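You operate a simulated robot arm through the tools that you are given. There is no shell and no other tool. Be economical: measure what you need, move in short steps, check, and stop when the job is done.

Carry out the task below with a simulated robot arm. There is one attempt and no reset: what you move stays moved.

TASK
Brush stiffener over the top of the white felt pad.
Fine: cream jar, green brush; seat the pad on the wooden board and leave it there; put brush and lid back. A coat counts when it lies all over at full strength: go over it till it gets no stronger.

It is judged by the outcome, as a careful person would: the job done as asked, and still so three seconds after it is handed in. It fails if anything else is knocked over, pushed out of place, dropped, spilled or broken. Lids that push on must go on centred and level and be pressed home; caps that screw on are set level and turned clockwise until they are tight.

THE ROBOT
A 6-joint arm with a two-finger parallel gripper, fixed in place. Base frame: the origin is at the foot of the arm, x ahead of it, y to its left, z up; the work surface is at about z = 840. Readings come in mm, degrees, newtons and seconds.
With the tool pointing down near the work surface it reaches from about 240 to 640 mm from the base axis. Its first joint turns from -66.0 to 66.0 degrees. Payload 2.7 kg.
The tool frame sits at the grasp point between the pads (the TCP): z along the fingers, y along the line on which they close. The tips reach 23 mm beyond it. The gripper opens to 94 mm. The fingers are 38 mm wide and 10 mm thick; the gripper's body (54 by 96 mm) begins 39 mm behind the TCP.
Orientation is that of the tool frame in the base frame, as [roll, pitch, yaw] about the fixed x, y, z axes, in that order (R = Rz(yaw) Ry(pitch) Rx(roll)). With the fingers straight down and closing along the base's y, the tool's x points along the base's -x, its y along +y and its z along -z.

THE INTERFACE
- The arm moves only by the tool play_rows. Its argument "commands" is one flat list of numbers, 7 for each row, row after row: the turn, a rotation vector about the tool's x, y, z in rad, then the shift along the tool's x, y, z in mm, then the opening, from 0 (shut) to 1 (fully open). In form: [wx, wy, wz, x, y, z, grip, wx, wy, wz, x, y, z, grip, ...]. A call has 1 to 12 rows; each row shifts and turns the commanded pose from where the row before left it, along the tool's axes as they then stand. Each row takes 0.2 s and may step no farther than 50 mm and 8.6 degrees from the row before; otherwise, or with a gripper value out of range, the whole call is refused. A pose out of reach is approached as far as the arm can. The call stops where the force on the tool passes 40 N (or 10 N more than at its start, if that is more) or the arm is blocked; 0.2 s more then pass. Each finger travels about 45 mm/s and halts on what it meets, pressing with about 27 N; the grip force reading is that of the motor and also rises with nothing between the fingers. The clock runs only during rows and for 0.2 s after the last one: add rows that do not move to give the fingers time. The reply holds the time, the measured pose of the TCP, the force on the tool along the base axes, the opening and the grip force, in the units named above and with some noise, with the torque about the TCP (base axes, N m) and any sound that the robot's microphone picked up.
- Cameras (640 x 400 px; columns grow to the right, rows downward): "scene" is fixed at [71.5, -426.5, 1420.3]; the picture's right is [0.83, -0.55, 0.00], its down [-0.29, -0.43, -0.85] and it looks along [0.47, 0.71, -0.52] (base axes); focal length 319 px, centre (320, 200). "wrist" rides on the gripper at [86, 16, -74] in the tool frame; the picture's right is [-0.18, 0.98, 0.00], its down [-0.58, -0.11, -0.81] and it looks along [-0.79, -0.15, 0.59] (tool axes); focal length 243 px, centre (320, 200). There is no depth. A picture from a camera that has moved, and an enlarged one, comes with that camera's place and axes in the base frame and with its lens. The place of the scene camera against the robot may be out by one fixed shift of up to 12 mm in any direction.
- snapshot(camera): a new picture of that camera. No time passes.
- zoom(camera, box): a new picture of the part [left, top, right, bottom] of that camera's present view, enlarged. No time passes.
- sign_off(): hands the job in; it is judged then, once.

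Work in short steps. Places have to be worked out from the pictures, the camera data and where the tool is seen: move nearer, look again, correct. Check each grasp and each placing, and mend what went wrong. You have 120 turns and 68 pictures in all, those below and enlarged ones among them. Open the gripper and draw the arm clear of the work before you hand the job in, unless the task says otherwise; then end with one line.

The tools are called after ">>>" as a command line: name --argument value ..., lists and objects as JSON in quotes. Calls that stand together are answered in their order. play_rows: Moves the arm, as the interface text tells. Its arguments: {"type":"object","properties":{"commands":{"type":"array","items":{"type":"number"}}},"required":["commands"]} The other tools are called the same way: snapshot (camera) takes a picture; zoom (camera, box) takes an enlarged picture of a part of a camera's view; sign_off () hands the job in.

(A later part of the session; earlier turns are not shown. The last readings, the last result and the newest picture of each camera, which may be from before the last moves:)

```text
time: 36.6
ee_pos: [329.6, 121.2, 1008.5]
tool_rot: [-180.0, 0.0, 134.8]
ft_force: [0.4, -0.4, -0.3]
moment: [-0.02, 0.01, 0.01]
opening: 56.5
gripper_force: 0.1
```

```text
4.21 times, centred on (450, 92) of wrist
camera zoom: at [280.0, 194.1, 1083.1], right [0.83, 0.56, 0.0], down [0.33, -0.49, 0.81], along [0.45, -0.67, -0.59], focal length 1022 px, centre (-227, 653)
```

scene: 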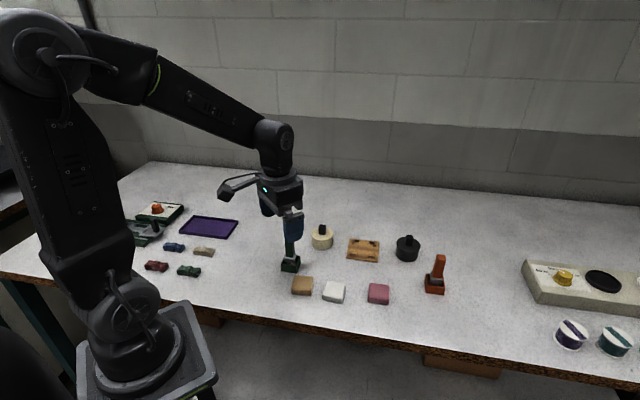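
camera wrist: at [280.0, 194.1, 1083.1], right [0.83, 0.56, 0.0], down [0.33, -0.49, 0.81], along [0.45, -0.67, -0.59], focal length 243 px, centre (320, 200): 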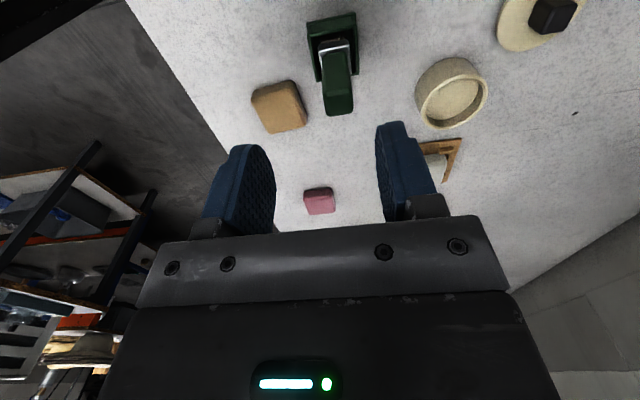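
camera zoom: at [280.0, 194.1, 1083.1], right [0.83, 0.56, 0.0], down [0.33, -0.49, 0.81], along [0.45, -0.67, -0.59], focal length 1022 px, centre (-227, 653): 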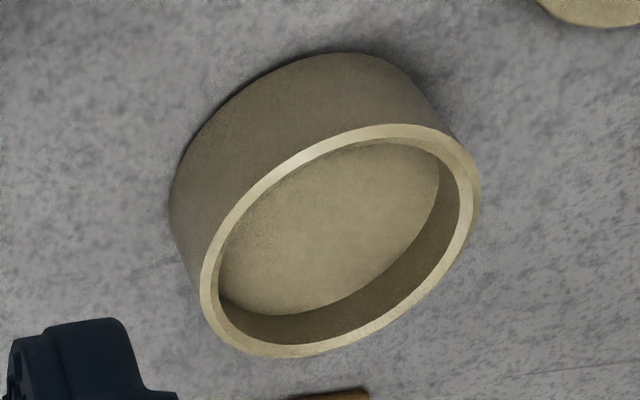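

Brush is at tool (≈-0.5, +11.6), aligned. Descend astride the handle to TCP z≈922 and close.

>>> play_rows --commands '[0, 0, 0, -0.5, 11.6, 0, 0.6, 0, 0, 0, 0, 0, 30, 0.6, 0, 0, 0, 0, 0, 30, 0.6, 0, 0, 0, 0, 0, 26.5, 0.6]'

>>> snapshot --camera "wrist"

```text
time: 37.6
ee_pos: [338.4, 127.7, 924.6]
tool_rot: [-180.0, 0.0, 134.8]
ft_force: [-0.4, -0.1, 0.6]
moment: [0.0, 0.06, -0.02]
opening: 56.4
gripper_force: 0.0
```

```text
26 pictures are left
camera wrist: at [289.0, 200.9, 998.3], right [0.83, 0.56, 0.0], down [0.33, -0.49, 0.81], along [0.45, -0.67, -0.59], focal length 243 px, centre (320, 200)
```

wrist: 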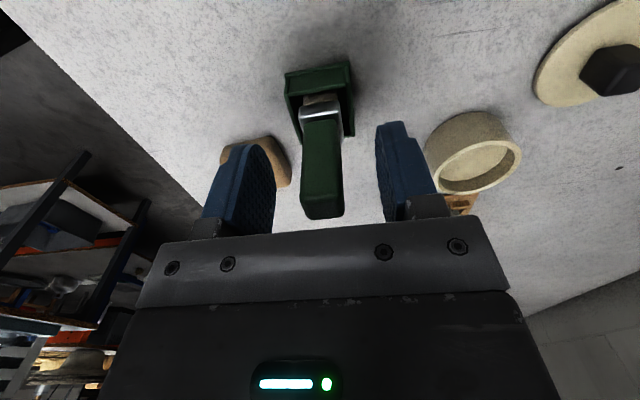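

Handle sits centred between the fingers. Close on it.

>>> play_rows --commands '[0, 0, 0, 0, 0, 2, 0.3, 0, 0, 0, 0, 0, 0, 0.05, 0, 0, 0, 0, 0, 0, 0.05, 0, 0, 0, 0, 0, 0, 0.05, 0, 0, 0, 0, 0, 0, 0.05]'

```text
time: 38.8
ee_pos: [338.3, 128.6, 923.1]
tool_rot: [180.0, 0.0, 134.7]
ft_force: [-0.2, 0.3, 0.0]
moment: [0.0, -0.01, 0.04]
opening: 19.6
gripper_force: 26.7
```

Brush gripped (19.6 mm). Lift it out and look.

>>> play_rows --commands '[0, 0, 0, 0, 0, -5, 0.05, 0, 0, 0, 0, 0, -35, 0.05, 0, 0, 0, 0, 0, -35, 0.05, 0, 0, 0, -22.2, 35.3, 0, 0.05, 0, 0, 0, -22.2, 35.3, 0, 0.05, 0, 0, 0, -22.2, 35.3, 0, 0.05, 0, 0, 0, 0, 0, 0, 0.05]'

>>> snapshot --camera "wrist"

>>> zoom --camera "scene" --box '[270, 180, 366, 260]'

```text
time: 40.4
ee_pos: [461.8, 155.9, 995.2]
tool_rot: [180.0, 0.0, 134.8]
ft_force: [-0.7, -1.0, -0.3]
moment: [-0.01, 0.0, 0.03]
opening: 19.3
gripper_force: 27.2
```

```text
25 pictures are left
camera wrist: at [411.7, 228.7, 1068.9], right [0.83, 0.56, 0.0], down [0.33, -0.49, 0.81], along [0.45, -0.67, -0.59], focal length 243 px, centre (320, 200)
```

wrist: 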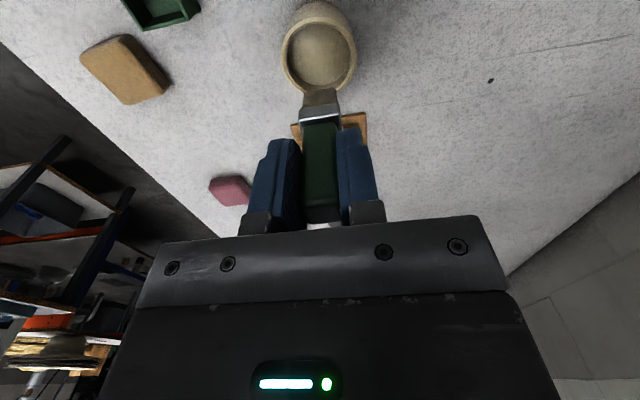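

```text
5.00 times, centred on (318, 220) of scene
camera zoom: at [71.5, -426.5, 1420.3], right [0.83, -0.55, 0.0], down [-0.29, -0.43, -0.85], along [0.47, 0.71, -0.52], focal length 1597 px, centre (330, 100)
```

zoom: 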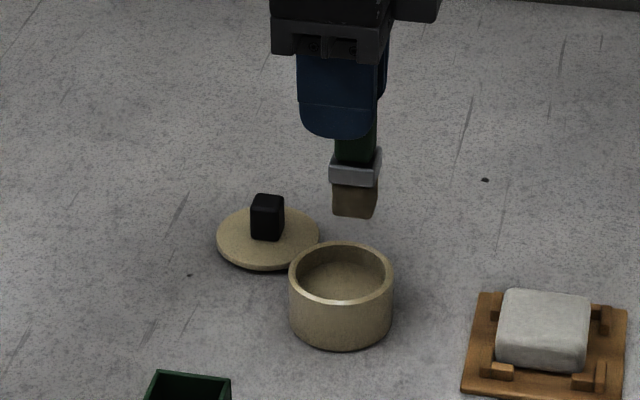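

Brush hangs straight above the open jar, bristle tip ≈79 mm below TCP. Lower into the jar stepwise.

>>> play_rows --commands '[0, 0, 0, -1, 0, 30, 0.05, 0, 0, 0, 0, 0, 15, 0.05, 0, 0, 0, 0, 0, 5, 0.05, 0, 0, 0, 0, 0, 4, 0.05, 0, 0, 0, 0, 0, 0, 0.05]'

>>> zoom --camera "scene" --box '[286, 200, 366, 260]'

```text
time: 41.6
ee_pos: [462.8, 156.0, 941.2]
tool_rot: [-179.9, 0.0, 134.8]
ft_force: [-0.6, 0.7, -0.1]
moment: [0.0, -0.01, 0.0]
opening: 19.8
gripper_force: 26.9
```

```text
6.67 times, centred on (326, 230) of scene
camera zoom: at [71.5, -426.5, 1420.3], right [0.83, -0.55, 0.0], down [-0.29, -0.43, -0.85], along [0.47, 0.71, -0.52], focal length 2129 px, centre (280, 0)
```

zoom: 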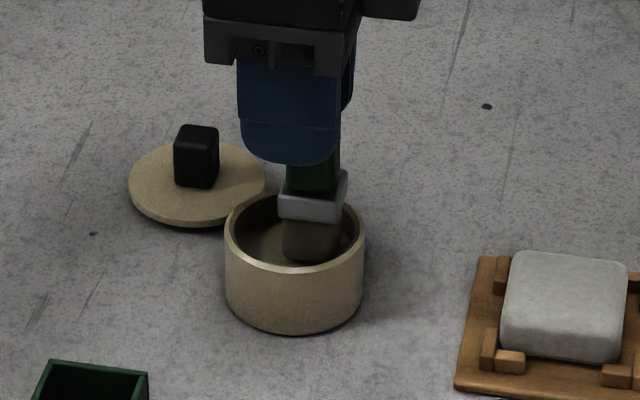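

The bristles are ≈5 mm off-centre in the jar (brush axis lies ≈-5 mm in tool x). Shift +5 mm and lower further.

>>> play_rows --commands '[0, 0, 0, 5, 0, 0, 0.05, 0, 0, 0, 0, 0, 3, 0.05, 0, 0, 0, 0, 0, 3, 0.05, 0, 0, 0, 0, 0, 0, 0.05]'

>>> zoom --camera "scene" --box '[286, 200, 366, 260]'

```text
time: 42.6
ee_pos: [457.7, 159.2, 938.8]
tool_rot: [179.9, 0.1, 134.7]
ft_force: [-4.0, -1.2, 21.4]
moment: [-0.26, 0.11, -0.01]
opening: 19.7
gripper_force: 26.9
```

```text
6.67 times, centred on (326, 230) of scene
camera zoom: at [71.1, -426.6, 1420.3], right [0.83, -0.55, 0.0], down [-0.29, -0.43, -0.85], along [0.47, 0.71, -0.52], focal length 2129 px, centre (280, 0)
```

zoom: 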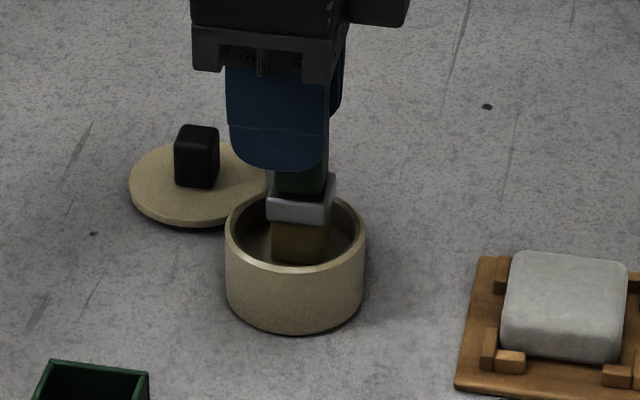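

Bristles pressed on the stiffener (21 N) and took colour. Lift out and carry over the pad.

>>> play_rows --commands '[0, 0, 0, 3, 0, -1, 0.05, 0, 0, 0, -6, 0, 0, 0.05, 0, 0, 0, 3, 0, 0, 0.05, 0, 0, 0, 0, 0, -20, 0.05, 0, 0, 0, 0, 0, -20, 0.05, 0, 0, 0, -37.7, -2, 0, 0.05, 0, 0, 0, -37.7, -2, 0, 0.05, 0, 0, 0, -37.7, -2, 0, 0.05, 0, 0, 0, 0, 0, 0, 0.05]'

>>> snapshot --camera "wrist"

>>> zoom --camera "scene" --box '[310, 200, 406, 272]'

```text
time: 44.6
ee_pos: [534.0, 74.3, 976.6]
tool_rot: [-180.0, 0.0, 134.7]
ft_force: [-0.5, -0.4, -0.7]
moment: [-0.01, 0.0, -0.01]
opening: 19.1
gripper_force: 27.5
```

```text
21 pictures are left
camera wrist: at [483.6, 147.4, 1050.6], right [0.83, 0.56, 0.0], down [0.33, -0.49, 0.81], along [0.45, -0.67, -0.59], focal length 243 px, centre (320, 200)
```

wrist: 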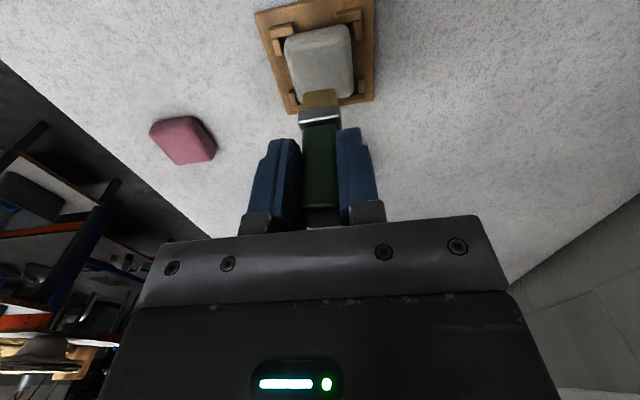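

```text
5.56 times, centred on (358, 236) of scene
camera zoom: at [71.5, -426.5, 1420.3], right [0.83, -0.55, 0.0], down [-0.29, -0.43, -0.85], along [0.47, 0.71, -0.52], focal length 1774 px, centre (109, 0)
```

zoom: 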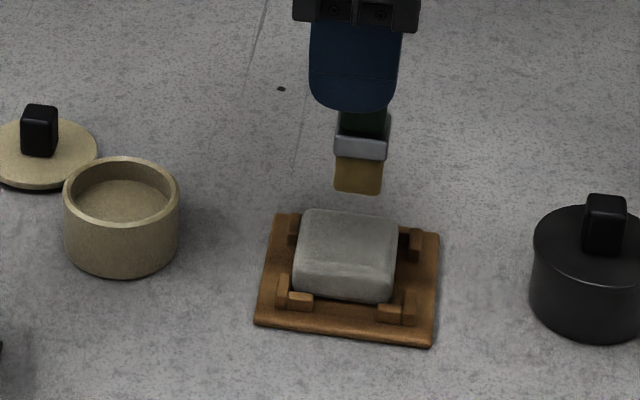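

Brush is loaded (yellow) but ≈4 mm too far towards tool -x relative to the pad. Shift +4 and descend to contact.

>>> play_rows --commands '[0, 0, 0, 4, 0, 10, 0.05, 0, 0, 0, 0, 0, 15, 0.05, 0, 0, 0, 0, 0, 2, 0.05, 0, 0, 0, 0, 0, 1, 0.05, 0, 0, 0, 0, 0, 1, 0.05, 0, 0, 0, 0, 0, 0, 0.05]'

```text
time: 46.0
ee_pos: [530.4, 79.2, 947.4]
tool_rot: [179.9, -0.1, 134.8]
ft_force: [0.3, 0.9, -0.7]
moment: [0.0, 0.0, -0.01]
opening: 19.4
gripper_force: 27.1
```

>>> play_rows --commands '[0, 0, 0, 0, 0, 1, 0.05, 0, 0, 0, 0, 0, 1, 0.05, 0, 0, 0, 0, 0, 0, 0.05]'

>>> zoom --camera "scene" --box '[326, 210, 406, 270]'

```text
time: 46.8
ee_pos: [530.8, 78.8, 945.1]
tool_rot: [180.0, 0.1, 134.8]
ft_force: [0.5, -0.5, -0.5]
moment: [0.0, -0.03, 0.02]
opening: 19.3
gripper_force: 26.5
```

```text
6.67 times, centred on (366, 240) of scene
camera zoom: at [71.5, -426.5, 1420.3], right [0.83, -0.55, 0.0], down [-0.29, -0.43, -0.85], along [0.47, 0.71, -0.52], focal length 2129 px, centre (13, -67)
```

zoom: 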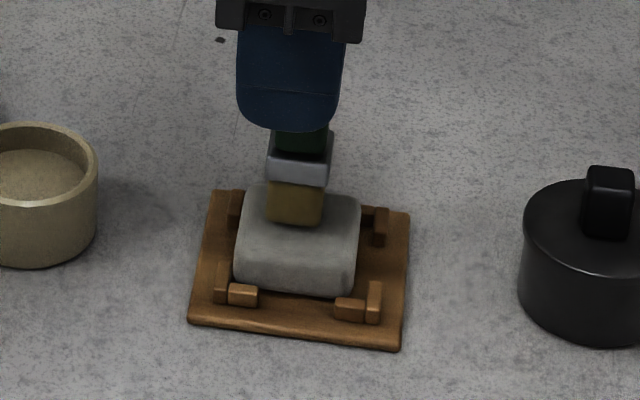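

Centred left-right; not yet touching. Continue down.

>>> play_rows --commands '[0, 0, 0, 0, 0, 1, 0.05, 0, 0, 0, 0, 0, 1, 0.05, 0, 0, 0, 0, 0, 0, 0.05]'

>>> play_rows --commands '[0, 0, 0, 0, 0, 1, 0.05, 0, 0, 0, 0, 0, 0, 0.05]'

```text
time: 47.6
ee_pos: [529.1, 77.5, 944.0]
tool_rot: [-180.0, 0.0, 134.7]
ft_force: [-0.2, -0.4, -0.8]
moment: [0.02, -0.01, 0.01]
opening: 19.2
gripper_force: 27.3
```

```text
time: 48.2
ee_pos: [529.9, 78.3, 943.8]
tool_rot: [-179.9, 0.0, 134.9]
ft_force: [0.2, -0.1, 0.4]
moment: [0.02, 0.02, 0.0]
opening: 19.4
gripper_force: 26.9
```

>>> play_rows --commands '[0, 0, 0, 0, 0, 1, 0.05, 0, 0, 0, 0, 0, 0, 0.05]'

>>> play_rows --commands '[0, 0, 0, 0, 0, 1, 0.05, 0, 0, 0, 0, 0, 0, 0.05]'

>>> zoom --camera "scene" --box '[326, 210, 406, 270]'

```text
time: 48.8
ee_pos: [529.1, 78.1, 942.4]
tool_rot: [180.0, 0.0, 134.8]
ft_force: [-0.4, 0.2, 1.5]
moment: [-0.07, 0.01, -0.01]
opening: 19.5
gripper_force: 26.9
```

```text
time: 49.4
ee_pos: [531.0, 78.9, 942.3]
tool_rot: [179.9, 0.2, 134.8]
ft_force: [-0.8, -0.2, 7.4]
moment: [-0.1, 0.06, -0.03]
opening: 19.2
gripper_force: 27.0
```

```text
6.67 times, centred on (366, 240) of scene
camera zoom: at [71.3, -426.5, 1420.3], right [0.83, -0.55, 0.0], down [-0.29, -0.43, -0.85], along [0.47, 0.71, -0.52], focal length 2129 px, centre (13, -67)
```

zoom: 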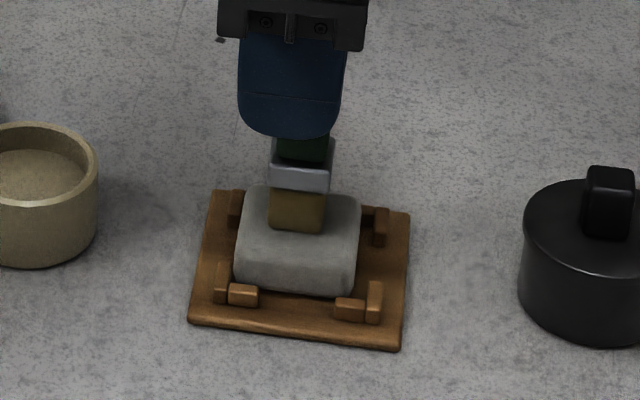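

Contact 7 N, well centred. Start brushing: central lane, then one side.

>>> play_rows --commands '[0, 0, 0, -9, 0, 0, 0.05, 0, 0, 0, -8, 0, 0, 0.05, 0, 0, 0, 8.5, 0, 0, 0.05, 0, 0, 0, 8.5, 0, 0, 0.05, 0, 0, 0, 8.5, 0, 0, 0.05, 0, 0, 0, 8.5, 0, 0, 0.05, 0, 0, 0, 0, -6.5, 0, 0.05, 0, 0, 0, 0, -6.5, 0, 0.05, 0, 0, 0, -8.5, 0, 0, 0.05, 0, 0, 0, -8.5, 0, 0, 0.05, 0, 0, 0, -8.5, 0, 0, 0.05, 0, 0, 0, -8.5, 0, 0, 0.05]'

>>> play_rows --commands '[0, 0, 0, 0, 6.5, 0, 0.05, 0, 0, 0, 0, 6.5, 0, 0.05, 0, 0, 0, 0, 6.5, 0, 0.05, 0, 0, 0, 0, 6.5, 0, 0.05, 0, 0, 0, 8.5, 0, 0, 0.05, 0, 0, 0, 8.5, 0, 0, 0.05, 0, 0, 0, 8.5, 0, 0, 0.05, 0, 0, 0, 8.5, 0, 0, 0.05, 0, 0, 0, 0, -6.5, 0, 0.05, 0, 0, 0, 0, -6.5, 0, 0.05]'

>>> zoom --camera "scene" --box '[326, 210, 406, 270]'

```text
time: 52.0
ee_pos: [532.4, 57.0, 941.0]
tool_rot: [180.0, -0.1, 134.8]
ft_force: [-4.6, 4.7, 14.4]
moment: [0.29, 0.2, 0.04]
opening: 19.4
gripper_force: 26.6
```

```text
time: 54.2
ee_pos: [517.8, 91.6, 941.4]
tool_rot: [-180.0, -0.1, 134.8]
ft_force: [1.0, 1.3, 2.3]
moment: [0.04, -0.06, 0.0]
opening: 19.6
gripper_force: 26.8
```

```text
6.67 times, centred on (366, 240) of scene
camera zoom: at [71.5, -426.4, 1420.3], right [0.83, -0.55, 0.0], down [-0.29, -0.43, -0.85], along [0.47, 0.71, -0.52], focal length 2129 px, centre (13, -67)
```

zoom: 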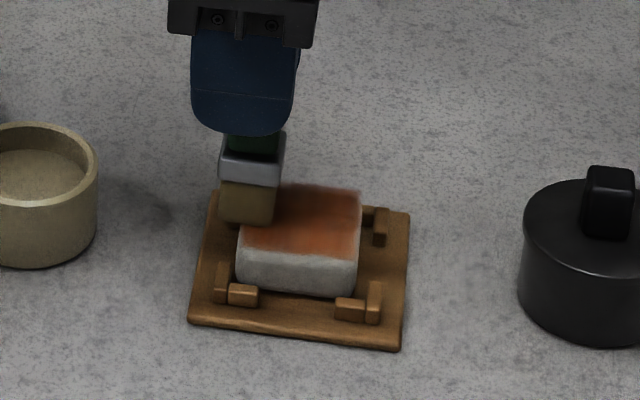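

A rust-coloured coat is appearing. Do a second, crosswise set of strokes.

>>> play_rows --commands '[0, 0, 0, -3, -7.5, 0, 0.05, 0, 0, 0, 0, -7.5, 0, 0.05, 0, 0, 0, 0, 10, 0, 0.05, 0, 0, 0, 0, 10, 0, 0.05, 0, 0, 0, 0, 10, 0, 0.05, 0, 0, 0, -7, 0, 0, 0.05, 0, 0, 0, -7, 0, 0, 0.05, 0, 0, 0, 0, -10, 0, 0.05, 0, 0, 0, 0, -10, 0, 0.05, 0, 0, 0, 0, -10, 0, 0.05]'

>>> play_rows --commands '[0, 0, 0, -7, 0, 0, 0.05, 0, 0, 0, -7, 0, 0, 0.05, 0, 0, 0, 0, 10, 0, 0.05, 0, 0, 0, 0, 10, 0, 0.05, 0, 0, 0, 0, 10, 0, 0.05, 0, 0, 0, 0, 0, -15, 0.05, 0, 0, 0, 0, 0, -20, 0.05, 0, 0, 0, 14, -15, 0, 0.05, 0, 0, 0, 30, 0, 0, 0.05, 0, 0, 0, 0, 0, 0, 0.05]'

>>> zoom --camera "scene" --box '[326, 200, 406, 270]'

>>> zoom --camera "wrist" --box '[240, 30, 400, 130]'

```text
time: 56.4
ee_pos: [519.4, 67.8, 940.4]
tool_rot: [-179.9, 0.1, 134.8]
ft_force: [-0.6, -0.5, 0.0]
moment: [0.0, -0.04, 0.01]
opening: 19.2
gripper_force: 27.1
```

```text
time: 58.6
ee_pos: [509.2, 101.3, 975.1]
tool_rot: [180.0, 0.1, 134.7]
ft_force: [0.0, 0.1, -0.7]
moment: [-0.01, 0.0, 0.02]
opening: 19.4
gripper_force: 26.4
```

```text
5.71 times, centred on (366, 235) of scene
camera zoom: at [71.5, -426.5, 1420.3], right [0.83, -0.55, 0.0], down [-0.29, -0.43, -0.85], along [0.47, 0.71, -0.52], focal length 1825 px, centre (57, 0)
```

zoom: 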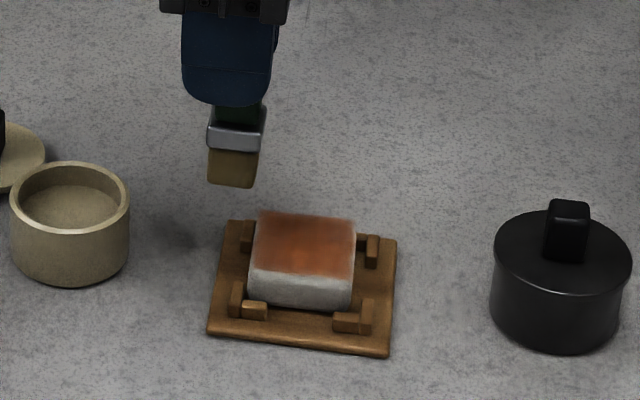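

```text
4.00 times, centred on (320, 80) of wrist
camera zoom: at [459.4, 173.7, 1049.5], right [0.83, 0.56, 0.0], down [0.33, -0.49, 0.81], along [0.45, -0.67, -0.59], focal length 970 px, centre (320, 680)
```

zoom: 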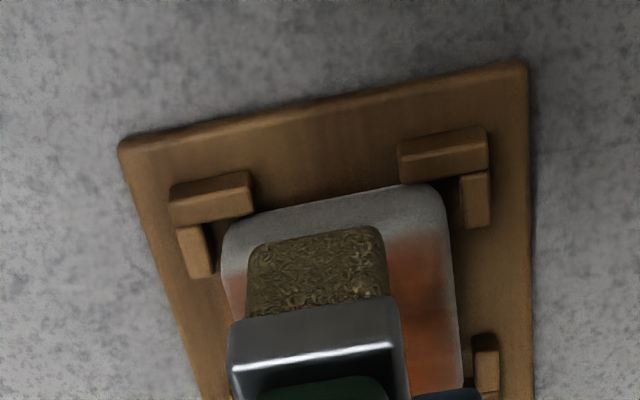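

The coat is growing but needs more stiffener and more pressure (force faded). Redip in the jar.

>>> play_rows --commands '[0, 0, 0, 39.4, 2.1, 0, 0.05, 0, 0, 0, 39.4, 2.1, 0, 0.05, 0, 0, 0, 0, 0, 20, 0.05, 0, 0, 0, 0, 0, 14, 0.05, 0, 0, 0, 0, 0, 2, 0.05, 0, 0, 0, 0, 0, 1, 0.05, 0, 0, 0, 0, 0, 0, 0.05]'

>>> zoom --camera "scene" --box '[290, 210, 400, 270]'

```text
time: 60.2
ee_pos: [456.6, 158.0, 939.3]
tool_rot: [179.9, 0.0, 134.8]
ft_force: [0.2, 0.6, 0.2]
moment: [0.03, -0.02, 0.0]
opening: 19.4
gripper_force: 27.3
```

```text
5.82 times, centred on (345, 240) of scene
camera zoom: at [71.5, -426.5, 1420.3], right [0.83, -0.55, 0.0], down [-0.29, -0.43, -0.85], along [0.47, 0.71, -0.52], focal length 1858 px, centre (174, -33)
```

zoom: 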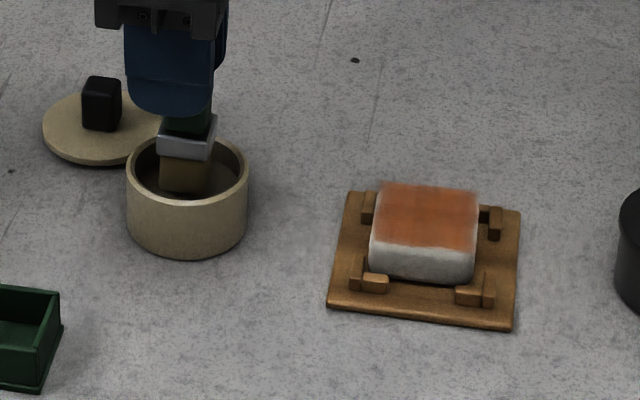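

Clear view: the top is mostly covered, paler at the left edge. Push down to touch the stiffener.

>>> play_rows --commands '[0, 0, 0, 0, 0, 1, 0.05, 0, 0, 0, 0, 0, 1, 0.05, 0, 0, 0, 0, 0, 1, 0.05, 0, 0, 0, 0, 0, 0, 0.05]'

>>> play_rows --commands '[0, 0, 0, 0, 0, 1, 0.05, 0, 0, 0, 0, 0, 0, 0.05]'

```text
time: 61.2
ee_pos: [457.4, 159.5, 935.2]
tool_rot: [180.0, 0.0, 134.7]
ft_force: [0.0, 0.2, 1.4]
moment: [0.0, -0.03, 0.01]
opening: 19.2
gripper_force: 27.1
```

```text
time: 61.8
ee_pos: [456.0, 159.5, 935.8]
tool_rot: [179.8, 0.0, 134.8]
ft_force: [-1.7, 0.9, 8.8]
moment: [-0.06, -0.02, 0.01]
opening: 19.0
gripper_force: 27.0
```

Brush loaded again (9 N). Back to the pad and find contact.

>>> play_rows --commands '[0, 0, 0, 4, 0, 0, 0.05, 0, 0, 0, -8, 0, 0, 0.05, 0, 0, 0, 4, 0, -1, 0.05, 0, 0, 0, 0, 0, -39, 0.05, 0, 0, 0, -36.5, -1.7, 0, 0.05, 0, 0, 0, -36.5, -1.7, 0, 0.05, 0, 0, 0, -36.5, -1.7, 0, 0.05, 0, 0, 0, 0, 0, 20, 0.05, 0, 0, 0, 0, 0, 12, 0.05, 0, 0, 0, 0, 0, 1, 0.05, 0, 0, 0, 0, 0, 1, 0.05, 0, 0, 0, 0, 0, 0, 0.05]'

```text
time: 64.4
ee_pos: [530.5, 77.4, 940.5]
tool_rot: [-180.0, 0.0, 134.8]
ft_force: [-0.5, 0.2, 1.5]
moment: [-0.03, -0.07, 0.0]
opening: 19.2
gripper_force: 26.8
```

Contact begins at 940.5. Press 1.2 mm more and brush lanes, reaching the edges.

>>> play_rows --commands '[0, 0, 0, -9.5, 0, 1.2, 0.05, 0, 0, 0, -9.5, 0, 0, 0.05, 0, 0, 0, 9.5, 0, 0, 0.05, 0, 0, 0, 9.5, 0, 0, 0.05, 0, 0, 0, 9.5, 0, 0, 0.05, 0, 0, 0, 9.5, 0, 0, 0.05, 0, 0, 0, 0, -7.5, 0, 0.05, 0, 0, 0, 0, -7.5, 0, 0.05, 0, 0, 0, -9.5, 0, 0, 0.05, 0, 0, 0, -9.5, 0, 0, 0.05, 0, 0, 0, -9.5, 0, 0, 0.05, 0, 0, 0, -9.5, 0, 0, 0.05]'

>>> play_rows --commands '[0, 0, 0, 0, 7.5, 0, 0.05, 0, 0, 0, 0, 7.5, 0, 0.05, 0, 0, 0, 0, 7.5, 0, 0.05, 0, 0, 0, 0, 7.5, 0, 0.05, 0, 0, 0, 9.5, 0, 0, 0.05, 0, 0, 0, 9.5, 0, 0, 0.05, 0, 0, 0, 9.5, 0, 0, 0.05, 0, 0, 0, 9.5, 0, 0, 0.05, 0, 0, 0, 0, -7.5, 0, 0.05, 0, 0, 0, 0, -7.5, 0, 0.05]'

>>> zoom --camera "scene" --box '[336, 220, 396, 265]'

```text
time: 67.0
ee_pos: [533.3, 52.2, 940.1]
tool_rot: [-179.9, 0.0, 134.7]
ft_force: [-2.9, 3.2, 9.0]
moment: [0.22, 0.16, 0.0]
opening: 19.1
gripper_force: 26.9
```

```text
time: 69.2
ee_pos: [518.6, 92.7, 940.3]
tool_rot: [179.8, 0.0, 135.0]
ft_force: [2.0, 3.8, 10.3]
moment: [0.19, -0.28, 0.03]
opening: 19.4
gripper_force: 27.1
```

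```text
8.89 times, centred on (366, 242) of scene
camera zoom: at [71.4, -426.4, 1420.4], right [0.83, -0.55, 0.0], down [-0.29, -0.43, -0.85], along [0.47, 0.71, -0.52], focal length 2838 px, centre (-89, -178)
```

zoom: 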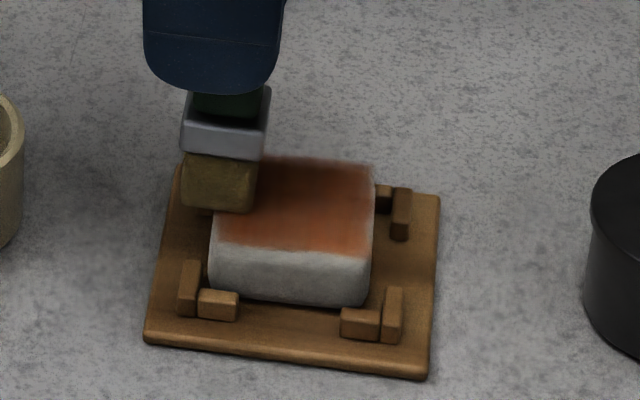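

Coverage good; now crosswise strokes with pressure.

>>> play_rows --commands '[0, 0, 0, -2, -7.5, 0, 0.05, 0, 0, 0, 0, -7.5, 0, 0.05, 0, 0, 0, 0, 10, 0, 0.05, 0, 0, 0, 0, 10, 0, 0.05, 0, 0, 0, 0, 10, 0, 0.05, 0, 0, 0, -8.5, 0, 0, 0.05, 0, 0, 0, 0, -10, 0, 0.05, 0, 0, 0, 0, -10, 0, 0.05, 0, 0, 0, 0, -10, 0, 0.05, 0, 0, 0, -8.5, 0, 0, 0.05]'

>>> play_rows --commands '[0, 0, 0, 0, 10, 0, 0.05, 0, 0, 0, 0, 10, 0, 0.05, 0, 0, 0, 0, 10, 0, 0.05, 0, 0, 0, -8.5, 0, 0, 0.05, 0, 0, 0, 0, -10, 0, 0.05, 0, 0, 0, 0, -10, 0, 0.05, 0, 0, 0, 0, -10, 0, 0.05, 0, 0, 0, -8.5, 0, 0, 0.05, 0, 0, 0, 0, 10, 0, 0.05, 0, 0, 0, 0, 10, 0, 0.05, 0, 0, 0, 0, 10, 0, 0.05]'

```text
time: 71.4
ee_pos: [518.4, 66.1, 939.6]
tool_rot: [-180.0, -0.1, 134.7]
ft_force: [-5.2, 6.1, 18.3]
moment: [0.23, 0.21, 0.01]
opening: 19.8
gripper_force: 26.6
```

```text
time: 73.8
ee_pos: [551.0, 76.8, 940.0]
tool_rot: [-179.9, 0.0, 134.9]
ft_force: [-0.1, -0.3, -1.1]
moment: [0.02, -0.02, 0.01]
opening: 19.3
gripper_force: 26.9
```

Redip once more and inspect the pad meanwhile.

>>> play_rows --commands '[0, 0, 0, 0, 0, -18, 0.05, 0, 0, 0, 0, 0, -18, 0.05, 0, 0, 0, 41.8, -2.8, 0, 0.05, 0, 0, 0, 41.8, -2.8, 0, 0.05, 0, 0, 0, 41.8, -2.8, 0, 0.05, 0, 0, 0, 0, 0, 20, 0.05, 0, 0, 0, 0, 0, 16, 0.05, 0, 0, 0, 0, 0, 3, 0.05, 0, 0, 0, 0, 0, 1, 0.05, 0, 0, 0, 0, 0, 1, 0.05, 0, 0, 0, 0, 0, 0, 0.05]'

>>> zoom --camera "scene" --box '[300, 215, 390, 265]'

```text
time: 76.2
ee_pos: [458.7, 159.0, 935.9]
tool_rot: [179.9, 0.0, 134.8]
ft_force: [-0.3, 1.0, 0.6]
moment: [0.02, 0.04, 0.02]
opening: 19.3
gripper_force: 26.9
```

```text
7.11 times, centred on (345, 240) of scene
camera zoom: at [71.5, -426.5, 1420.3], right [0.83, -0.55, 0.0], down [-0.29, -0.43, -0.85], along [0.47, 0.71, -0.52], focal length 2271 px, centre (142, -84)
```

zoom: 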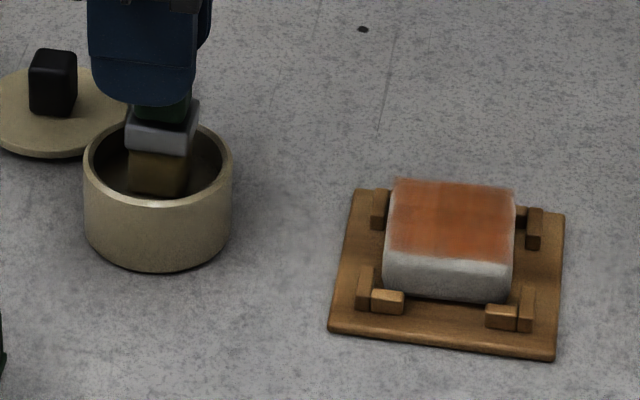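

Coat nearly covers; slightly uneven, paler at the left edge. Finish the dip and do another full coat.

>>> play_rows --commands '[0, 0, 0, 0, 0, 1, 0.05, 0, 0, 0, 0, 0, 1, 0.05, 0, 0, 0, 0, 0, 1, 0.05, 0, 0, 0, 0, 0, 0, 0.05]'

```text
time: 77.2
ee_pos: [459.6, 159.5, 934.2]
tool_rot: [179.8, 0.1, 134.9]
ft_force: [-1.7, -1.0, 21.5]
moment: [-0.2, 0.02, -0.04]
opening: 19.5
gripper_force: 26.7
```

>>> play_rows --commands '[0, 0, 0, 4, 0, -2, 0.05, 0, 0, 0, -4, 0, 0, 0.05, 0, 0, 0, 0, 0, -39, 0.05, 0, 0, 0, -36, -2.1, 0, 0.05, 0, 0, 0, -36, -2.1, 0, 0.05, 0, 0, 0, -36, -2.1, 0, 0.05, 0, 0, 0, 0, 0, 20, 0.05, 0, 0, 0, 0, 0, 12, 0.05, 0, 0, 0, 0, 0, 1, 0.05, 0, 0, 0, 0, 0, 0, 0.05]'

```text
time: 79.4
ee_pos: [529.8, 77.7, 940.3]
tool_rot: [179.9, 0.0, 134.8]
ft_force: [-0.3, 0.3, -0.5]
moment: [-0.02, -0.01, 0.01]
opening: 19.3
gripper_force: 26.8
```

>>> play_rows --commands '[0, 0, 0, 10.5, 0, 1, 0.05, 0, 0, 0, 10.5, 0, 1, 0.05, 0, 0, 0, -10, 0, 0, 0.05, 0, 0, 0, -10, 0, 0, 0.05, 0, 0, 0, -10, 0, 0, 0.05, 0, 0, 0, -10, 0, 0, 0.05, 0, 0, 0, 0, -8, 0, 0.05, 0, 0, 0, 0, -8, 0, 0.05, 0, 0, 0, 10, 0, 0, 0.05, 0, 0, 0, 10, 0, 0, 0.05, 0, 0, 0, 10, 0, 0, 0.05, 0, 0, 0, 10, 0, 0, 0.05]'

>>> play_rows --commands '[0, 0, 0, 0, 8, 0, 0.05, 0, 0, 0, 0, 8, 0, 0.05, 0, 0, 0, 0, 8, 0, 0.05, 0, 0, 0, 0, 8, 0, 0.05, 0, 0, 0, -10, 0, 0, 0.05, 0, 0, 0, -10, 0, 0, 0.05, 0, 0, 0, -10, 0, 0, 0.05, 0, 0, 0, -10, 0, 0, 0.05, 0, 0, 0, 0, -8, 0, 0.05, 0, 0, 0, 0, -8, 0, 0.05]'

```text
time: 82.0
ee_pos: [503.4, 82.1, 938.5]
tool_rot: [180.0, 0.0, 134.8]
ft_force: [0.2, -1.8, 2.8]
moment: [-0.13, -0.08, -0.05]
opening: 19.4
gripper_force: 27.4
```

```text
time: 84.2
ee_pos: [543.3, 62.8, 938.6]
tool_rot: [-179.9, -0.1, 134.9]
ft_force: [-0.1, 0.3, 0.1]
moment: [0.04, 0.0, 0.03]
opening: 19.2
gripper_force: 26.9
```

Force faded again; press 1 mm more and make the crosswise lanes.

>>> play_rows --commands '[0, 0, 0, 0, 8, 1, 0.05, 0, 0, 0, 0, 8, 0.5, 0.05, 0, 0, 0, 0, -10.7, 0, 0.05, 0, 0, 0, 0, -10.7, 0, 0.05, 0, 0, 0, 0, -10.7, 0, 0.05, 0, 0, 0, 10, 0, 0, 0.05, 0, 0, 0, 0, 10.7, 0, 0.05, 0, 0, 0, 0, 10.7, 0, 0.05, 0, 0, 0, 0, 10.7, 0, 0.05, 0, 0, 0, 10, 0, 0, 0.05]'

>>> play_rows --commands '[0, 0, 0, 0, -10.7, 0, 0.05, 0, 0, 0, 0, -10.7, 0, 0.05, 0, 0, 0, 0, -10.7, 0, 0.05, 0, 0, 0, 10, 0, 0, 0.05, 0, 0, 0, 0, 10.7, 0, 0.05, 0, 0, 0, 0, 10.7, 0, 0.05, 0, 0, 0, 0, 10.7, 0, 0.05, 0, 0, 0, 9, 0, 0, 0.05, 0, 0, 0, 0, -10.7, 0, 0.05, 0, 0, 0, 0, -10.7, 0, 0.05, 0, 0, 0, 0, -10.7, 0, 0.05]'

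>>> play_rows --commands '[0, 0, 0, 0, 0, -18, 0.05, 0, 0, 0, 0, 0, -18, 0.05, 0, 0, 0, 30, 10, 0, 0.05, 0, 0, 0, 30, 6, 0, 0.05, 0, 0, 0, 0, 0, 0, 0.05]'

>>> zoom --camera "scene" --box '[336, 220, 396, 265]'

```text
time: 86.4
ee_pos: [542.6, 88.6, 937.8]
tool_rot: [179.9, 0.2, 134.8]
ft_force: [3.9, -4.1, 13.2]
moment: [-0.49, -0.38, 0.04]
opening: 19.4
gripper_force: 27.2
```

```text
time: 88.8
ee_pos: [503.1, 79.9, 935.5]
tool_rot: [-179.9, -0.1, 134.8]
ft_force: [-0.1, 1.1, 0.8]
moment: [0.05, -0.01, 0.04]
opening: 19.2
gripper_force: 26.8
```

```text
time: 90.0
ee_pos: [470.2, 134.7, 972.0]
tool_rot: [180.0, 0.0, 134.8]
ft_force: [0.3, -0.6, 0.0]
moment: [-0.04, 0.02, -0.01]
opening: 19.2
gripper_force: 26.8
```

```text
8.89 times, centred on (366, 242) of scene
camera zoom: at [71.5, -426.4, 1420.3], right [0.83, -0.55, 0.0], down [-0.29, -0.43, -0.85], along [0.47, 0.71, -0.52], focal length 2838 px, centre (-89, -178)
```

zoom: 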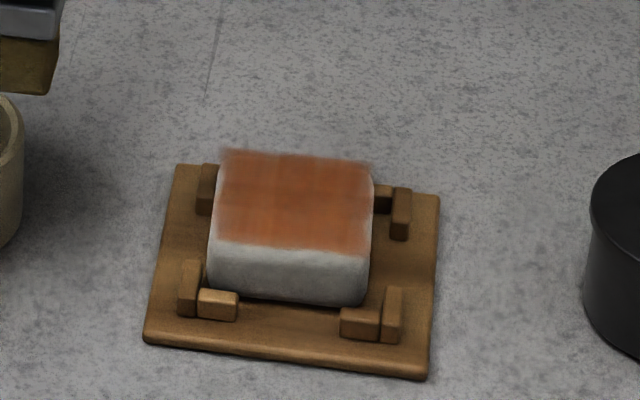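

Whole top covered now, still slightly streaky. One more dip and coat to see whether it gets any stronger.

>>> play_rows --commands '[0, 0, 0, 26.5, 8.6, 0, 0.05, 0, 0, 0, 0, 0, 20, 0.05, 0, 0, 0, 0, 0, 16, 0.05, 0, 0, 0, 0, 0, 2, 0.05, 0, 0, 0, 0, 0, 1, 0.05, 0, 0, 0, 0, 0, 1, 0.05, 0, 0, 0, 0, 0, 0, 0.05]'

```text
time: 91.6
ee_pos: [460.1, 160.6, 931.7]
tool_rot: [-180.0, -0.1, 134.8]
ft_force: [-0.4, -0.9, 0.3]
moment: [-0.04, 0.0, 0.0]
opening: 19.3
gripper_force: 26.6
```

>>> play_rows --commands '[0, 0, 0, 0, 0, 1, 0.05, 0, 0, 0, 0, 0, 1, 0.05, 0, 0, 0, 0, 0, 0, 0.05]'

```text
time: 92.4
ee_pos: [461.1, 160.0, 931.6]
tool_rot: [-180.0, 0.1, 134.8]
ft_force: [0.0, 1.1, 2.0]
moment: [-0.01, -0.03, -0.01]
opening: 19.5
gripper_force: 27.1
```

>>> play_rows --commands '[0, 0, 0, 0, 0, 1, 0.05, 0, 0, 0, 4, 0, 0, 0.05, 0, 0, 0, -4, 0, 0, 0.05, 0, 0, 0, 0, 0, 0, 0.05]'

```text
time: 93.4
ee_pos: [461.0, 161.6, 930.0]
tool_rot: [-180.0, 0.0, 134.8]
ft_force: [-2.5, 3.3, 14.9]
moment: [0.0, -0.04, -0.06]
opening: 19.3
gripper_force: 27.4
```

>>> play_rows --commands '[0, 0, 0, 0, 0, -20, 0.05, 0, 0, 0, 0, 0, -21, 0.05, 0, 0, 0, -35.8, -2.9, 0, 0.05, 0, 0, 0, -35.8, -2.9, 0, 0.05, 0, 0, 0, -35.8, -2.9, 0, 0.05, 0, 0, 0, 0, 0, 20, 0.05, 0, 0, 0, 0, 0, 12, 0.05, 0, 0, 0, 0, 0, 2, 0.05, 0, 0, 0, 0, 0, 0, 0.05]'

```text
time: 95.4
ee_pos: [529.8, 77.5, 936.2]
tool_rot: [180.0, 0.0, 134.8]
ft_force: [0.0, -0.7, 1.3]
moment: [-0.07, -0.03, -0.01]
opening: 19.3
gripper_force: 26.6
```

Contact begins. Press 1.5 mm and brush the lanes again.

>>> play_rows --commands '[0, 0, 0, 10, 0, 1, 0.05, 0, 0, 0, 10, 0, 0.5, 0.05, 0, 0, 0, -10, 0, 0, 0.05, 0, 0, 0, -10, 0, 0, 0.05, 0, 0, 0, -10, 0, 0, 0.05, 0, 0, 0, -10, 0, 0, 0.05, 0, 0, 0, 0, -8, 0, 0.05, 0, 0, 0, 0, -8, 0, 0.05, 0, 0, 0, 10, 0, 0, 0.05, 0, 0, 0, 10, 0, 0, 0.05, 0, 0, 0, 10, 0, 0, 0.05, 0, 0, 0, 10, 0, 0, 0.05]'

>>> play_rows --commands '[0, 0, 0, 0, 8, 0.5, 0.05, 0, 0, 0, 0, 8, 0, 0.05, 0, 0, 0, 0, 8, 0, 0.05, 0, 0, 0, 0, 8, 0, 0.05, 0, 0, 0, -10, 0, 0, 0.05, 0, 0, 0, -10, 0, 0, 0.05, 0, 0, 0, -10, 0, 0, 0.05, 0, 0, 0, -10, 0, 0, 0.05, 0, 0, 0, 0, -8, 0, 0.05, 0, 0, 0, 0, -8, 0, 0.05]'

>>> play_rows --commands '[0, 0, 0, 0, 8, 0.7, 0.05, 0, 0, 0, 0, 8, 0.5, 0.05, 0, 0, 0, 0, -10.7, 0, 0.05, 0, 0, 0, 0, -10.7, 0, 0.05, 0, 0, 0, 0, -10.7, 0, 0.05, 0, 0, 0, 10, 0, 0, 0.05, 0, 0, 0, 0, 10.7, 0, 0.05, 0, 0, 0, 0, 10.7, 0, 0.05, 0, 0, 0, 0, 10.7, 0, 0.05, 0, 0, 0, 10, 0, 0, 0.05]'

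>>> play_rows --commands '[0, 0, 0, 0, -10.7, 0, 0.05, 0, 0, 0, 0, -10.7, 0, 0.05, 0, 0, 0, 0, -10.7, 0, 0.05, 0, 0, 0, 10, 0, 0, 0.05, 0, 0, 0, 0, 10.7, 0, 0.05, 0, 0, 0, 0, 10.7, 0, 0.05, 0, 0, 0, 0, 10.7, 0, 0.05, 0, 0, 0, 9, 0, 0, 0.05, 0, 0, 0, 0, -10.7, 0, 0.05, 0, 0, 0, 0, -10.7, 0, 0.05, 0, 0, 0, 0, -10.7, 0, 0.05]'

>>> play_rows --commands '[0, 0, 0, 0, 0, -18, 0.05, 0, 0, 0, 0, 0, -18, 0.05, 0, 0, 0, 30, 10, 0, 0.05, 0, 0, 0, 30, 6, 0, 0.05, 0, 0, 0, 0, 0, 0, 0.05]'

>>> zoom --camera "scene" --box '[336, 220, 396, 265]'

```text
time: 98.0
ee_pos: [504.4, 78.5, 934.3]
tool_rot: [-180.0, 0.0, 134.8]
ft_force: [3.1, -3.1, 6.7]
moment: [-0.19, -0.22, -0.05]
opening: 19.4
gripper_force: 27.1
```

```text
time: 100.2
ee_pos: [544.7, 61.3, 935.0]
tool_rot: [179.8, 0.0, 134.9]
ft_force: [2.4, 2.5, 8.8]
moment: [0.14, -0.24, 0.02]
opening: 19.5
gripper_force: 26.9
```

```text
time: 102.4
ee_pos: [543.0, 89.9, 932.3]
tool_rot: [179.8, 0.2, 134.8]
ft_force: [4.7, -3.4, 11.2]
moment: [-0.27, -0.22, 0.02]
opening: 19.0
gripper_force: 26.9
```

```text
time: 104.8
ee_pos: [505.5, 78.9, 931.8]
tool_rot: [179.9, 0.0, 134.8]
ft_force: [1.1, 1.6, 7.3]
moment: [0.13, -0.11, 0.01]
opening: 19.4
gripper_force: 27.3
```

```text
time: 106.0
ee_pos: [473.8, 133.7, 967.6]
tool_rot: [-179.9, -0.1, 134.7]
ft_force: [-0.7, -0.8, -1.0]
moment: [0.01, 0.0, -0.01]
opening: 19.6
gripper_force: 27.5
```

```text
8.89 times, centred on (366, 242) of scene
camera zoom: at [71.5, -426.5, 1420.3], right [0.83, -0.55, 0.0], down [-0.29, -0.43, -0.85], along [0.47, 0.71, -0.52], focal length 2838 px, centre (-89, -178)
```

zoom: 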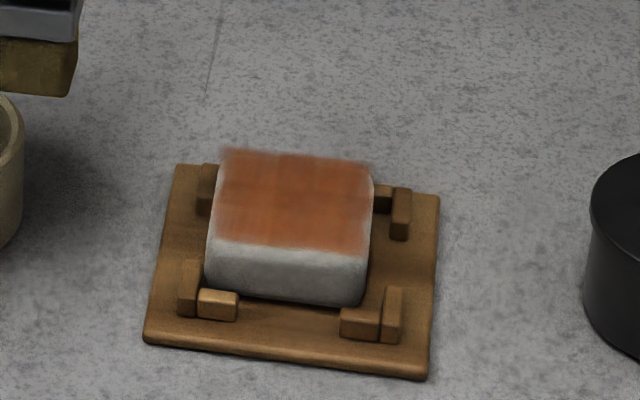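

Looks stronger. I'll sidestep to see the pad past the brush with the wrist camera.

>>> play_rows --commands '[0, 0, 0, 0, 38, -20, 0.05, 0, 0, 0, 0, 38, -10, 0.05, 0, 0, 0, 0, 38, 0, 0.05, 0, 0, 0, 0, 0, 0, 0.05]'

>>> zoom --camera "wrist" --box '[160, 90, 280, 190]'

```text
time: 107.0
ee_pos: [555.4, 215.2, 997.6]
tool_rot: [-179.8, -0.1, 134.8]
ft_force: [-0.9, -0.1, -0.5]
moment: [0.01, 0.04, 0.01]
opening: 19.5
gripper_force: 27.1
```

```text
4.00 times, centred on (220, 140) of wrist
camera zoom: at [505.9, 288.1, 1073.3], right [0.83, 0.56, 0.0], down [0.33, -0.49, 0.81], along [0.45, -0.67, -0.59], focal length 970 px, centre (720, 440)
```

zoom: 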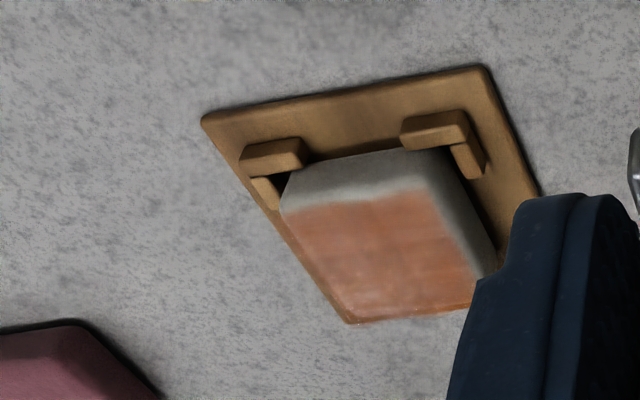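

Top is covered to the edges but slightly uneven. One more dip and coat for full strength.

>>> play_rows --commands '[0, 0, 0, 9.5, -35.4, 0, 0.05, 0, 0, 0, 9.5, -35.4, 0, 0.05, 0, 0, 0, 9.5, -35.4, 0, 0.05, 0, 0, 0, 0, 0, 35, 0.05, 0, 0, 0, 0, 0, 30, 0.05, 0, 0, 0, 0, 0, 3, 0.05, 0, 0, 0, 0, 0, 1.5, 0.05, 0, 0, 0, 0, 0, 0, 0.05]'

```text
time: 108.8
ee_pos: [461.4, 158.6, 928.4]
tool_rot: [-179.9, -0.1, 134.8]
ft_force: [0.5, -0.2, 0.0]
moment: [-0.04, -0.02, 0.0]
opening: 19.4
gripper_force: 26.7
```

>>> play_rows --commands '[0, 0, 0, 0, 0, 1, 0.05, 0, 0, 0, 0, 0, 1, 0.05, 0, 0, 0, 0, 0, 1, 0.05, 0, 0, 0, 0, 0, 0, 0.05]'

```text
time: 109.8
ee_pos: [460.6, 158.0, 928.4]
tool_rot: [-180.0, 0.1, 134.8]
ft_force: [-2.7, -3.4, 13.4]
moment: [-0.11, 0.26, 0.01]
opening: 19.3
gripper_force: 26.7
```

Loaded. Back to the pad.

>>> play_rows --commands '[0, 0, 0, 4, 0, 0, 0.05, 0, 0, 0, -4, 0, 0, 0.05, 0, 0, 0, 0, 0, -20, 0.05, 0, 0, 0, 0, 0, -21, 0.05, 0, 0, 0, -35.3, -2.4, 0, 0.05, 0, 0, 0, -35.3, -2.4, 0, 0.05, 0, 0, 0, -35.3, -2.4, 0, 0.05, 0, 0, 0, 0, 0, 20, 0.05, 0, 0, 0, 0, 0, 12, 0.05, 0, 0, 0, 0, 0, 2, 0.05, 0, 0, 0, 0, 0, 0, 0.05]'

```text
time: 112.2
ee_pos: [527.4, 79.7, 933.1]
tool_rot: [-180.0, 0.0, 134.8]
ft_force: [0.3, -0.2, -0.4]
moment: [0.01, -0.02, -0.02]
opening: 19.4
gripper_force: 27.2
```

>>> play_rows --commands '[0, 0, 0, 10, 0, 1.5, 0.05, 0, 0, 0, 9, 0, 1, 0.05, 0, 0, 0, -10, 0, 0, 0.05, 0, 0, 0, -10, 0, 0, 0.05, 0, 0, 0, -10, 0, 0, 0.05, 0, 0, 0, -10, 0, 0, 0.05, 0, 0, 0, 0, -8, 0, 0.05, 0, 0, 0, 10, 0, 0, 0.05, 0, 0, 0, 10, 0, 0, 0.05, 0, 0, 0, 10, 0, 0, 0.05, 0, 0, 0, 10, 0, 0, 0.05, 0, 0, 0, 0, -8, 0, 0.05]'

>>> play_rows --commands '[0, 0, 0, -10, 0, 0.4, 0.05, 0, 0, 0, -10, 0, 0, 0.05, 0, 0, 0, -10, 0, 0, 0.05, 0, 0, 0, -10, 0, 0, 0.05, 0, 0, 0, 0, 12, 0, 0.05, 0, 0, 0, 0, 10, 0, 0.05, 0, 0, 0, 0, 10, 0, 0.05, 0, 0, 0, 10, 0, 0, 0.05, 0, 0, 0, 10, 0, 0, 0.05, 0, 0, 0, 10, 0, 0, 0.05, 0, 0, 0, 10, 0, 0, 0.05, 0, 0, 0, 0, -8, 0, 0.05]'

>>> play_rows --commands '[0, 0, 0, -10, 0, 0.5, 0.05, 0, 0, 0, -10, 0, 0, 0.05, 0, 0, 0, -10, 0, 0, 0.05, 0, 0, 0, -10, 0, 0, 0.05, 0, 0, 0, 0, 8, 0, 0.05, 0, 0, 0, 0, -10.7, 0, 0.05, 0, 0, 0, 0, -10.7, 0, 0.05, 0, 0, 0, 0, -10.7, 0, 0.05, 0, 0, 0, 8, 0, 0, 0.05, 0, 0, 0, 0, 10.7, 0, 0.05, 0, 0, 0, 0, 10.7, 0, 0.05, 0, 0, 0, 0, 10.7, 0, 0.05]'

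>>> play_rows --commands '[0, 0, 0, 8, 0, 0.5, 0.05, 0, 0, 0, 0, -10.7, 0, 0.05, 0, 0, 0, 0, -10.7, 0, 0.05, 0, 0, 0, 0, -10.7, 0, 0.05, 0, 0, 0, 8, 0, 0, 0.05, 0, 0, 0, 0, 10.7, 0, 0.05, 0, 0, 0, 0, 10.7, 0, 0.05, 0, 0, 0, 0, 10.7, 0, 0.05, 0, 0, 0, 15, 0, 0, 0.05, 0, 0, 0, 0, -10.7, 0, 0.05, 0, 0, 0, 0, -10.7, 0, 0.05, 0, 0, 0, 0, -10.7, 0, 0.05]'

>>> play_rows --commands '[0, 0, 0, 0, 0, -18, 0.05, 0, 0, 0, 0, 0, -18, 0.05, 0, 0, 0, 30, 10, 0, 0.05, 0, 0, 0, 30, 6, 0, 0.05, 0, 0, 0, 0, 0, 0, 0.05]'

>>> zoom --camera "scene" --box '[336, 220, 396, 265]'

```text
time: 114.8
ee_pos: [504.8, 82.8, 931.5]
tool_rot: [179.7, 0.1, 134.9]
ft_force: [2.7, 6.2, 15.2]
moment: [0.28, -0.33, 0.09]
opening: 19.3
gripper_force: 26.5
```

```text
time: 117.4
ee_pos: [521.8, 99.6, 930.8]
tool_rot: [179.9, -0.1, 134.8]
ft_force: [2.0, 4.3, 9.0]
moment: [0.17, -0.14, 0.05]
opening: 19.3
gripper_force: 27.2
```

```text
time: 120.0
ee_pos: [550.2, 81.5, 930.4]
tool_rot: [-179.9, 0.1, 134.8]
ft_force: [-3.0, -4.6, 14.7]
moment: [-0.42, 0.2, -0.05]
opening: 19.4
gripper_force: 27.2
```

```text
time: 122.6
ee_pos: [506.3, 79.9, 929.8]
tool_rot: [179.9, 0.1, 134.8]
ft_force: [3.8, 3.5, 13.8]
moment: [0.18, -0.36, 0.06]
opening: 19.3
gripper_force: 27.0
```

```text
time: 123.8
ee_pos: [473.5, 135.4, 964.0]
tool_rot: [-180.0, -0.1, 134.8]
ft_force: [0.2, -0.3, -0.9]
moment: [-0.02, -0.01, 0.03]
opening: 19.3
gripper_force: 27.1
```

```text
8.89 times, centred on (366, 242) of scene
camera zoom: at [71.5, -426.4, 1420.3], right [0.83, -0.55, 0.0], down [-0.29, -0.43, -0.85], along [0.47, 0.71, -0.52], focal length 2838 px, centre (-89, -178)
```

zoom: 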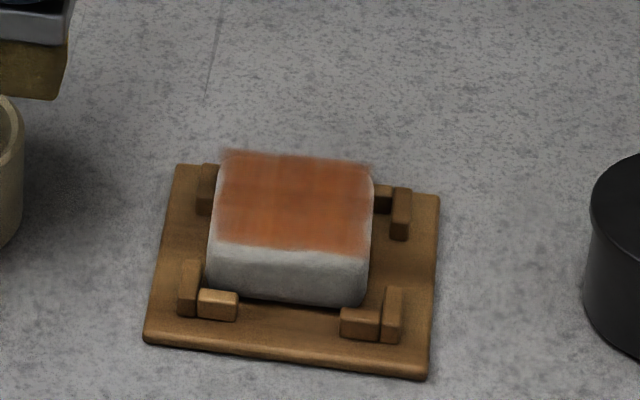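

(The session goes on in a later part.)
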